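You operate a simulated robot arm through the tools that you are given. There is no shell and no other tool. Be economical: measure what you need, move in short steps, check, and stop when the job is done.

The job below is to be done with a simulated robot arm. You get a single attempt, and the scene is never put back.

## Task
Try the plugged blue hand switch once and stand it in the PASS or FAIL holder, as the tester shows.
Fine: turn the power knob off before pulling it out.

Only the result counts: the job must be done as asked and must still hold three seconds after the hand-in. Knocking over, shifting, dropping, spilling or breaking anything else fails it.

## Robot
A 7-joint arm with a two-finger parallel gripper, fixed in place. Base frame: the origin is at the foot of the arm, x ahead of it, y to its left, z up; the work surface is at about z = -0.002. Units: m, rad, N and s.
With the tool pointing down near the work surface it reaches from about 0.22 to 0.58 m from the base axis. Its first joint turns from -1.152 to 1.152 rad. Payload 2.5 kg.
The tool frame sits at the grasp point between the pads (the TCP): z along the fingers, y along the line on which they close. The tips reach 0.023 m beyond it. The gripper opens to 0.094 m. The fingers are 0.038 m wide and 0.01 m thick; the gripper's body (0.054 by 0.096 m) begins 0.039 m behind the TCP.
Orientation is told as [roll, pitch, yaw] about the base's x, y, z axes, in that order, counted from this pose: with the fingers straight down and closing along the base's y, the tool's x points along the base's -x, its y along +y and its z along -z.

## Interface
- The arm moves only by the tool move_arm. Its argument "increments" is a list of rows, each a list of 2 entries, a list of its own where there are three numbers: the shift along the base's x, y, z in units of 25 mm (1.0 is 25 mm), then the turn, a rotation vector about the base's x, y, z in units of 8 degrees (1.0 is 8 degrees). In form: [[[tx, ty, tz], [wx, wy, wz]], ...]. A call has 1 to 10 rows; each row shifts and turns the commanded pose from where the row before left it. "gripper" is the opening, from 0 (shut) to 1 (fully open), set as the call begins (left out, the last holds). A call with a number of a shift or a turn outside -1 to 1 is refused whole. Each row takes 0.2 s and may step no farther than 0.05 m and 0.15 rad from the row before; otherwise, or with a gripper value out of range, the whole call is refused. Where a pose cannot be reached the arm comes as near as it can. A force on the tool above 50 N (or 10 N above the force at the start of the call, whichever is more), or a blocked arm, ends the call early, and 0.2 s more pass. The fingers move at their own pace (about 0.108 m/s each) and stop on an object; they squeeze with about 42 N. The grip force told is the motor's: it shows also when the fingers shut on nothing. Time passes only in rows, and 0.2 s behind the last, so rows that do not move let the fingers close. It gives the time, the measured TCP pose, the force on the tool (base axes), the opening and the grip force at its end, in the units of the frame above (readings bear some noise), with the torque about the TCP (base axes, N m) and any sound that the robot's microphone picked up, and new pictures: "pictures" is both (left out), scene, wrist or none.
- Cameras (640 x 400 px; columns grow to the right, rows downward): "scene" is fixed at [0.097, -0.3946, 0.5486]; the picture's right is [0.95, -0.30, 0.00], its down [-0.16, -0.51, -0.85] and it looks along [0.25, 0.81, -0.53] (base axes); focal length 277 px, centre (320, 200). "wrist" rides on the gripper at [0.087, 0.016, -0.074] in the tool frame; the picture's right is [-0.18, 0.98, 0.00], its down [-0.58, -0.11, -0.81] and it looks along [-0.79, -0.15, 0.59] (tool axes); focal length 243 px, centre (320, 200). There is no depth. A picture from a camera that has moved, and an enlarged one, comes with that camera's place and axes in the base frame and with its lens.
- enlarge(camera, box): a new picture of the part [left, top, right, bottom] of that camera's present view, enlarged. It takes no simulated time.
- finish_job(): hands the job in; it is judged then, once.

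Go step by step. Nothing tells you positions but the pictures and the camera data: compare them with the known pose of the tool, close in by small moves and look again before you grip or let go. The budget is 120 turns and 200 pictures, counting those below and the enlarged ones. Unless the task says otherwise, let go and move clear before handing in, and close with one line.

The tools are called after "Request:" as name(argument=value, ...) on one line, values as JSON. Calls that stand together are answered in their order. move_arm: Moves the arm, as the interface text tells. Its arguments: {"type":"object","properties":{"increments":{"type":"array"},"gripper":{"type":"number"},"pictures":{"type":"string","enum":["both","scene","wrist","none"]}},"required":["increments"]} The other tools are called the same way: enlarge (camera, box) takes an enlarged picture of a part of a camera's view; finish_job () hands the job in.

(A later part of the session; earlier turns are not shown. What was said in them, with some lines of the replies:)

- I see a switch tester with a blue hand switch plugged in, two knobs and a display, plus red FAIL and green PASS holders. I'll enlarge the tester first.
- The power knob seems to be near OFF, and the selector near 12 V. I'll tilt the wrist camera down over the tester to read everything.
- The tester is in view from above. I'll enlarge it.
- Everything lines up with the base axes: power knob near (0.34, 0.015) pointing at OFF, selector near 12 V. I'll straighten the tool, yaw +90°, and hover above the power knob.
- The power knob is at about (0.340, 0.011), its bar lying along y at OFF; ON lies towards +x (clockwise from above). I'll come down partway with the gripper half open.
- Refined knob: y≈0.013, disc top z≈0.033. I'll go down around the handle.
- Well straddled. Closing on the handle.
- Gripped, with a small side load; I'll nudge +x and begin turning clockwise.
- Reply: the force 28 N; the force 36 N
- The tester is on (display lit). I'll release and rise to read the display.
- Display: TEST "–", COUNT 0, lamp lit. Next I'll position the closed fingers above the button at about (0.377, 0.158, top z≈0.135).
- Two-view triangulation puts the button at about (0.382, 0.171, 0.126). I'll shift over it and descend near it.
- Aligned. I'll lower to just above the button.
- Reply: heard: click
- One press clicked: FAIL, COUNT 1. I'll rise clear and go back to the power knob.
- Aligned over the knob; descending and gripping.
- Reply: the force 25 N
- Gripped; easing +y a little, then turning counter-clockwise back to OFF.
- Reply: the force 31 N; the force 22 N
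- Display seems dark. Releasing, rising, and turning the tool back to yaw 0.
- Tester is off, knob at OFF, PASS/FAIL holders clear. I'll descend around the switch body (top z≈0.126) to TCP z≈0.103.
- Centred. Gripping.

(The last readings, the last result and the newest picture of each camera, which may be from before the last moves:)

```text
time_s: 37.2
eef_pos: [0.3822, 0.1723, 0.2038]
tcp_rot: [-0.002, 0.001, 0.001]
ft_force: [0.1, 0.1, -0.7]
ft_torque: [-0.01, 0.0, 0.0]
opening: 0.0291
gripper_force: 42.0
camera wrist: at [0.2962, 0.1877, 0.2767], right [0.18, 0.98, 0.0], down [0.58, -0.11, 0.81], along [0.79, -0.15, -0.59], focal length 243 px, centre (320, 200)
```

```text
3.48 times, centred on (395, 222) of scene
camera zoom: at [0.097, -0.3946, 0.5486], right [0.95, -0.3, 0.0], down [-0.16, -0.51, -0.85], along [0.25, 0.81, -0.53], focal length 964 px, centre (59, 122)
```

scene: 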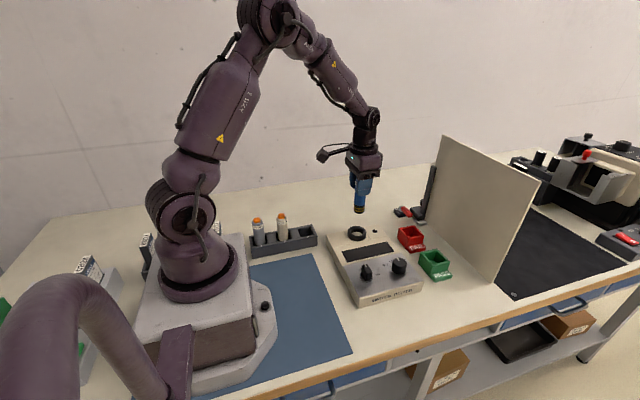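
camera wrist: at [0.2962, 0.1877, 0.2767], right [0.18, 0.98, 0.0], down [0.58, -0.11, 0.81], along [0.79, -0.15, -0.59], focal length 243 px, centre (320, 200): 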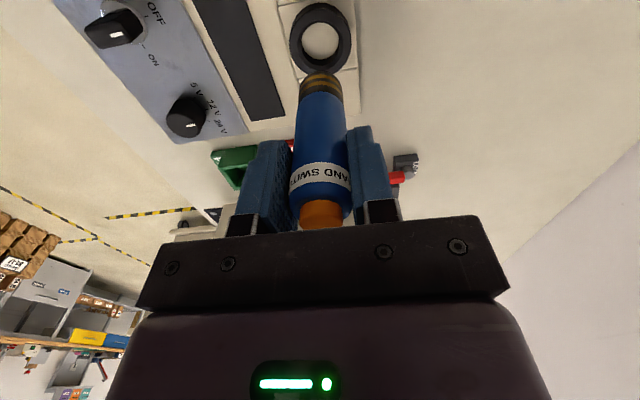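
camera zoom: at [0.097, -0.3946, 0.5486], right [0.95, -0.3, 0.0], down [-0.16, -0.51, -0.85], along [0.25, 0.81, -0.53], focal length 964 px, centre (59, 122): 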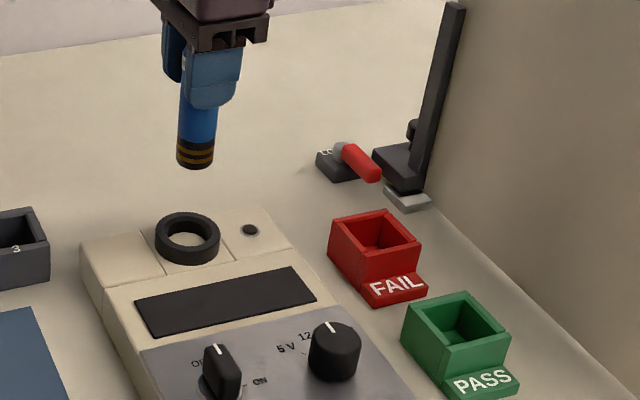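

Pulled out cleanly. The FAIL holder is at about (0.535, 0.135), rim z≈0.04. I'll move nearby at height to measure it with the wrist camera.

Request:
move_arm(increments=[[[0, 0, 1], [0, 0, 0]], [[0, 0, 1], [0, 0, 0]], [[0.7, -0.7, 0.25], [0, 0, 0]], [[0.7, -0.7, 0], [0, 0, 0]], [[0.7, -0.7, 0], [0, 0, 0]], [[0.7, -0.6, 0], [0, 0, 0]], [[0.7, -0.6, 0], [0, 0, 0]], [[0, 0, 0], [0, 0, 0]]])

Request:
enlarge(camera="wrist", box=[280, 20, 440, 130])

Request:
enlarge(camera="scene", box=[390, 215, 454, 255])

```text
time_s: 39.0
eef_pos: [0.4696, 0.0895, 0.26]
tcp_rot: [-0.002, 0.001, 0.0]
ft_force: [-1.1, 0.6, -0.9]
ft_torque: [-0.02, -0.03, 0.0]
opening: 0.0289
gripper_force: 41.8
camera wrist: at [0.3835, 0.1051, 0.3329], right [0.18, 0.98, 0.0], down [0.58, -0.11, 0.81], along [0.79, -0.15, -0.59], focal length 243 px, centre (320, 200)
```

scene: 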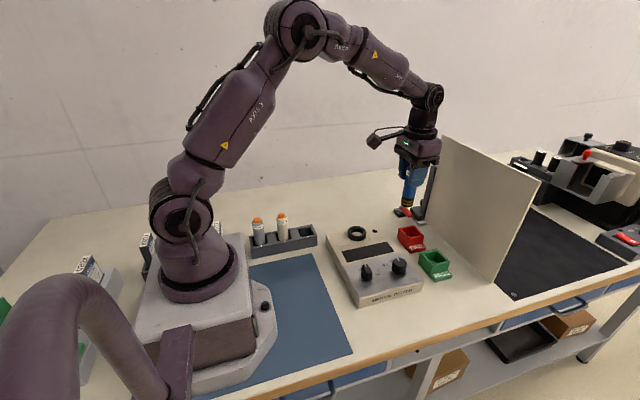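
wrist: 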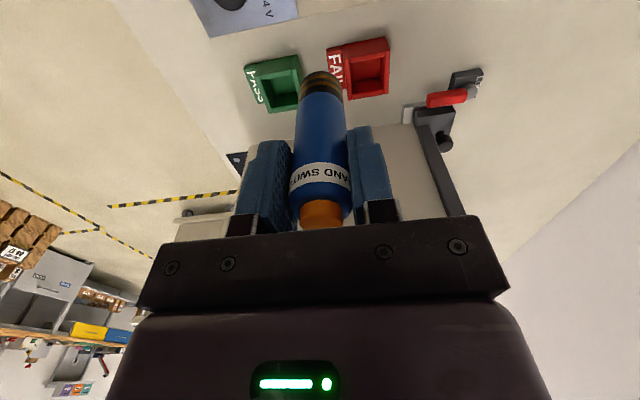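

```text
3.64 times, centred on (360, 75) of wrist
camera zoom: at [0.3835, 0.1051, 0.3329], right [0.18, 0.98, 0.0], down [0.58, -0.11, 0.81], along [0.79, -0.15, -0.59], focal length 882 px, centre (174, 654)
```

zoom: 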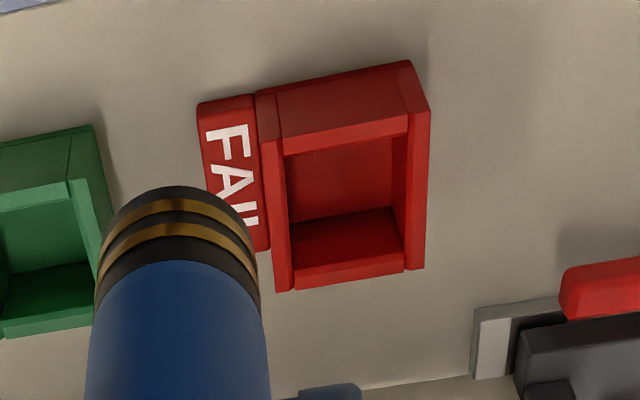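

```text
10.00 times, centred on (422, 235) of scene
camera zoom: at [0.097, -0.3946, 0.5486], right [0.95, -0.3, 0.0], down [-0.16, -0.51, -0.85], along [0.25, 0.81, -0.53], focal length 2770 px, centre (-700, -150)
```

zoom: 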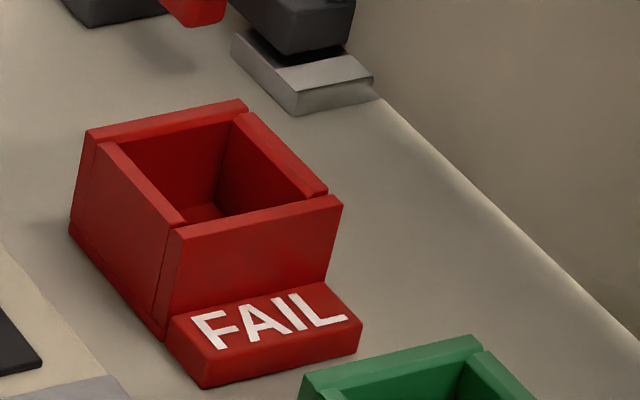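

Both views agree: FAIL holder centre ≈ (0.537, 0.134), rim z≈0.042. Moving over it and lowering so the switch's bottom is just above the rim.

Request:
move_arm(increments=[[[0.9, 0.6, 0], [0, 0, 0]], [[0.9, 0.6, 0], [0, 0, 0]], [[0.9, 0.58, 0], [0, 0, 0]], [[0, 0, -0.9], [0, 0, 0]], [[0, 0, -0.9], [0, 0, 0]], [[0, 0, -0.9], [0, 0, 0]], [[0, 0, -0.9], [0, 0, 0]], [[0, 0, -0.9], [0, 0, 0]], [[0, 0, 0], [0, 0, 0]]])

Request:
enlarge(camera="scene", box=[380, 190, 460, 260])

Request:
enlarge(camera="wrist", box=[240, 20, 400, 220])

```text
time_s: 41.0
eef_pos: [0.5369, 0.1341, 0.1462]
tcp_rot: [-0.002, 0.0, 0.001]
ft_force: [0.6, 0.6, 0.2]
ft_torque: [-0.03, -0.01, -0.02]
opening: 0.0292
gripper_force: 41.9
camera wrist: at [0.4513, 0.1496, 0.2192], right [0.18, 0.98, 0.0], down [0.58, -0.11, 0.81], along [0.79, -0.15, -0.59], focal length 243 px, centre (320, 200)
```

scene: 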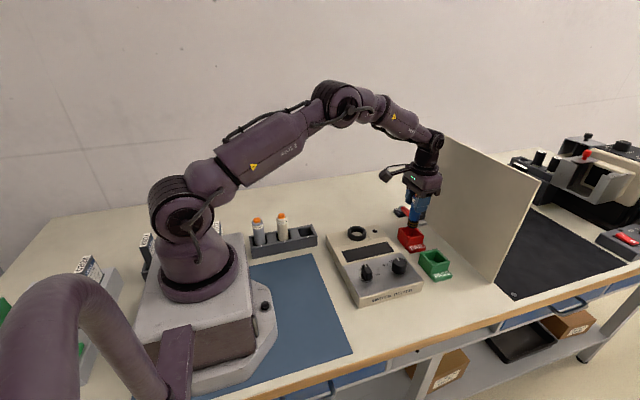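
wrist: 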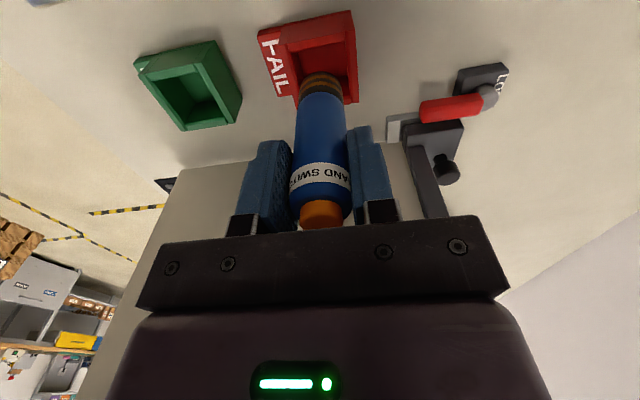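

```text
5.71 times, centred on (420, 225) of scene
camera zoom: at [0.097, -0.3946, 0.5486], right [0.95, -0.3, 0.0], down [-0.16, -0.51, -0.85], along [0.25, 0.81, -0.53], focal length 1583 px, centre (-251, 57)
```

zoom: 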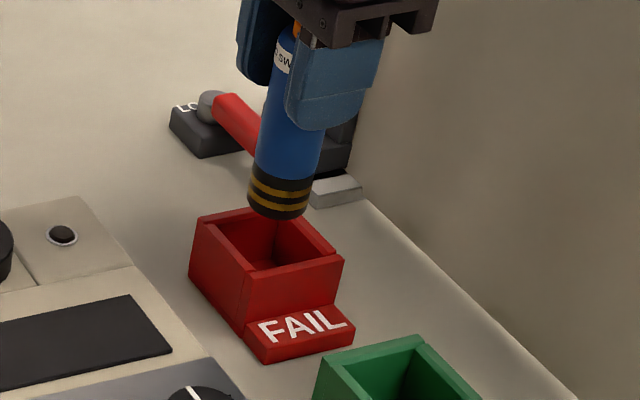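

```text
2.00 times, centred on (320, 120) of wrist
camera zoom: at [0.4513, 0.1496, 0.2192], right [0.18, 0.98, 0.0], down [0.58, -0.11, 0.81], along [0.79, -0.15, -0.59], focal length 485 px, centre (320, 360)
```

zoom: 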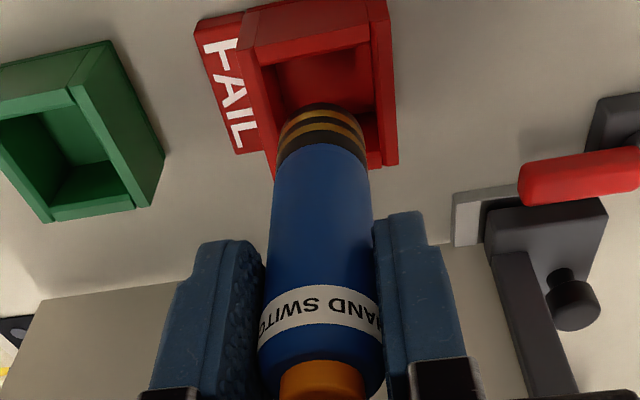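

Well centred over the FAIL holder. Lowering slowly in.

Request:
move_arm(increments=[[[0, 0, -0.4], [0, 0, 0]], [[0, 0, -0.4], [0, 0, 0]], [[0, 0, -0.4], [0, 0, 0]], [[0, 0, -0.3], [0, 0, 0]], [[0, 0, -0.3], [0, 0, 0]], [[0, 0, 0], [0, 0, 0]]])

Request:
enlarge(camera="scene", box=[380, 190, 460, 260])

```text
time_s: 42.4
eef_pos: [0.5366, 0.1348, 0.1024]
tcp_rot: [-0.001, -0.002, 0.001]
ft_force: [0.0, -0.7, -0.9]
ft_torque: [-0.02, 0.02, 0.04]
opening: 0.029
gripper_force: 41.8
camera wrist: at [0.4515, 0.1495, 0.1749], right [0.18, 0.98, 0.0], down [0.58, -0.11, 0.81], along [0.79, -0.15, -0.59], focal length 243 px, centre (320, 200)
```

scene: 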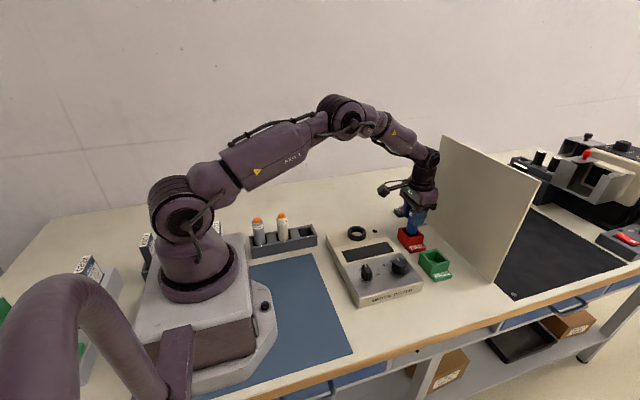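
wrist: 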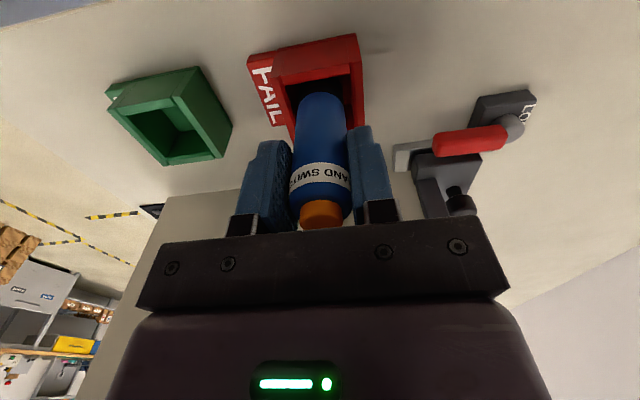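

```text
5.71 times, centred on (420, 225) of scene
camera zoom: at [0.097, -0.3946, 0.5486], right [0.95, -0.3, 0.0], down [-0.16, -0.51, -0.85], along [0.25, 0.81, -0.53], focal length 1583 px, centre (-251, 57)
```

zoom: 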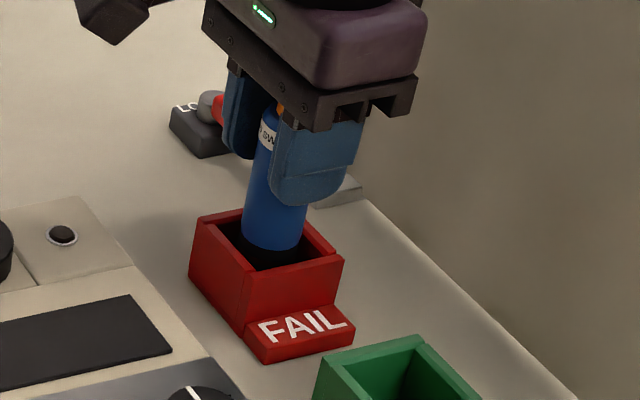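

It is in the holder without contact. Continuing down gently until it touches the floor.

Request:
move_arm(increments=[[[0, 0, -0.12], [0, 0, 0]], [[0, 0, -0.12], [0, 0, 0]], [[0, 0, -0.1], [0, 0, 0]], [[0, 0, 0], [0, 0, 0]]], pictures="none")

```text
time_s: 43.4
eef_pos: [0.5372, 0.1334, 0.0937]
tcp_rot: [-0.002, -0.002, 0.0]
ft_force: [-0.1, -0.6, -1.7]
ft_torque: [-0.02, -0.01, 0.0]
opening: 0.0289
gripper_force: 41.9
```

Request:
move_arm(increments=[[[0, 0, -0.08], [0, 0, 0]], [[0, 0, -0.08], [0, 0, 0]], [[0, 0, 0], [0, 0, 0]]], pictures="none")

```text
time_s: 44.2
eef_pos: [0.5372, 0.1341, 0.0892]
tcp_rot: [-0.002, 0.0, 0.0]
ft_force: [-0.9, -0.3, 3.3]
ft_torque: [-0.02, 0.12, -0.02]
opening: 0.0291
gripper_force: 41.8
```

Request:
move_arm(increments=[[[0, 0, -0.03], [0, 0, 0]], [[0, 0, 0], [0, 0, 0]]], pictures="none")

Request:
enlarge(camera="scene", box=[380, 190, 460, 260])

```text
time_s: 44.8
eef_pos: [0.538, 0.1342, 0.0893]
tcp_rot: [0.0, -0.001, 0.001]
ft_force: [-4.7, -1.2, 14.1]
ft_torque: [-0.1, 0.37, -0.03]
opening: 0.0291
gripper_force: 42.1
```

```text
5.71 times, centred on (420, 225) of scene
camera zoom: at [0.0969, -0.3946, 0.5486], right [0.95, -0.3, 0.0], down [-0.16, -0.51, -0.85], along [0.25, 0.81, -0.53], focal length 1583 px, centre (-251, 57)
```

zoom: 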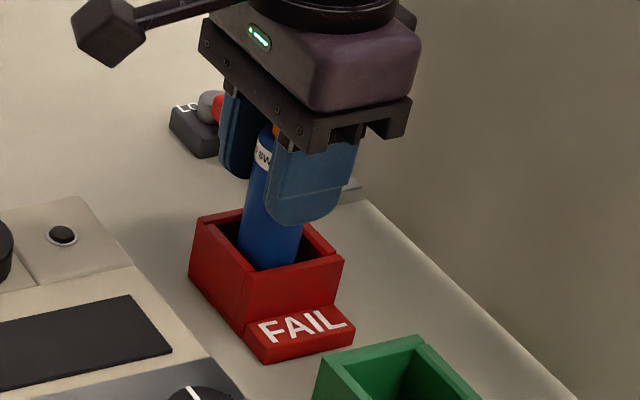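

It is on the floor of the holder. I'll unload slightly, release, and rise straight up.

Request:
move_arm(increments=[[[0, 0, 0.03], [0, 0, 0]], [[0, 0, 0], [0, 0, 0]]], pictures="none")

Request:
move_arm(increments=[[[0, 0, 0], [0, 0, 0]], [[0, 0, 0], [0, 0, 0]], [[0, 0, 0.4], [0, 0, 0]], [[0, 0, 0.8], [0, 0, 0]], [[0, 0, 1], [0, 0, 0]], [[0, 0, 1], [0, 0, 0]], [[0, 0, 1], [0, 0, 0]], [[-0.5, 0, 1], [0, 0, 0]], [[-1, 0, 1], [0, 0, 0]], [[0, 0, 0], [0, 0, 0]]], gripper=0.5)

Request:
enlarge(camera="scene", box=[320, 190, 470, 305])

```text
time_s: 45.4
eef_pos: [0.5377, 0.1343, 0.0879]
tcp_rot: [-0.001, -0.003, -0.001]
ft_force: [-0.9, 0.7, 7.2]
ft_torque: [0.01, 0.03, 0.0]
opening: 0.0293
gripper_force: 42.5
```

```text
time_s: 47.6
eef_pos: [0.5009, 0.1343, 0.2445]
tcp_rot: [-0.003, -0.002, 0.0]
ft_force: [0.1, -0.2, -0.8]
ft_torque: [-0.01, 0.01, -0.02]
opening: 0.0469
gripper_force: 0.1
camera wrist: at [0.4139, 0.1496, 0.3177], right [0.18, 0.98, 0.0], down [0.58, -0.11, 0.81], along [0.79, -0.15, -0.59], focal length 243 px, centre (320, 200)
```

scene: 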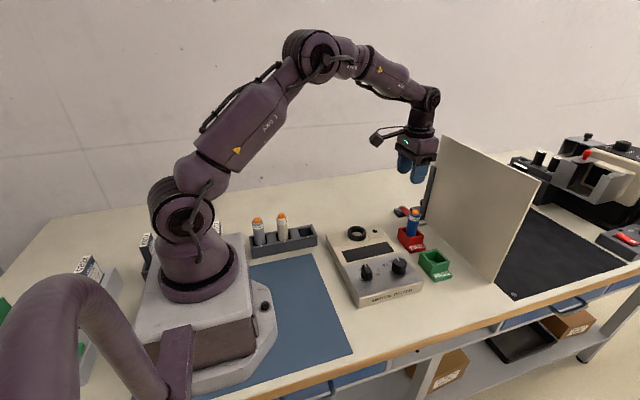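
wrist: 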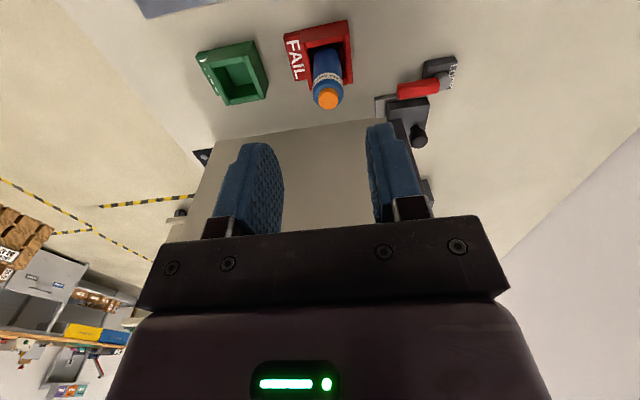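

```text
3.48 times, centred on (395, 248) of scene
camera zoom: at [0.097, -0.3946, 0.5486], right [0.95, -0.3, 0.0], down [-0.16, -0.51, -0.85], along [0.25, 0.81, -0.53], focal length 964 px, centre (59, 35)
```

zoom: 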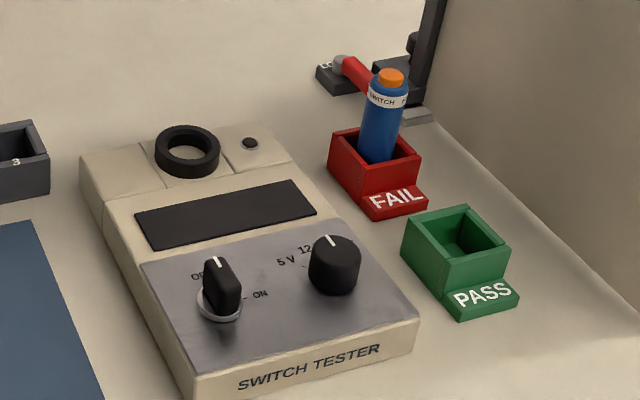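

The switch stands upright in the FAIL holder, the tester is off, and the arm is clear of everything. I'm handing the job in.

Request:
finish_job()

```text
The job is handed in.
```

I pressed the blue hand switch once and the tester showed FAIL (count 1). I turned the power knob off, pulled the switch out and stood it in the FAIL holder, and the job is handed in.
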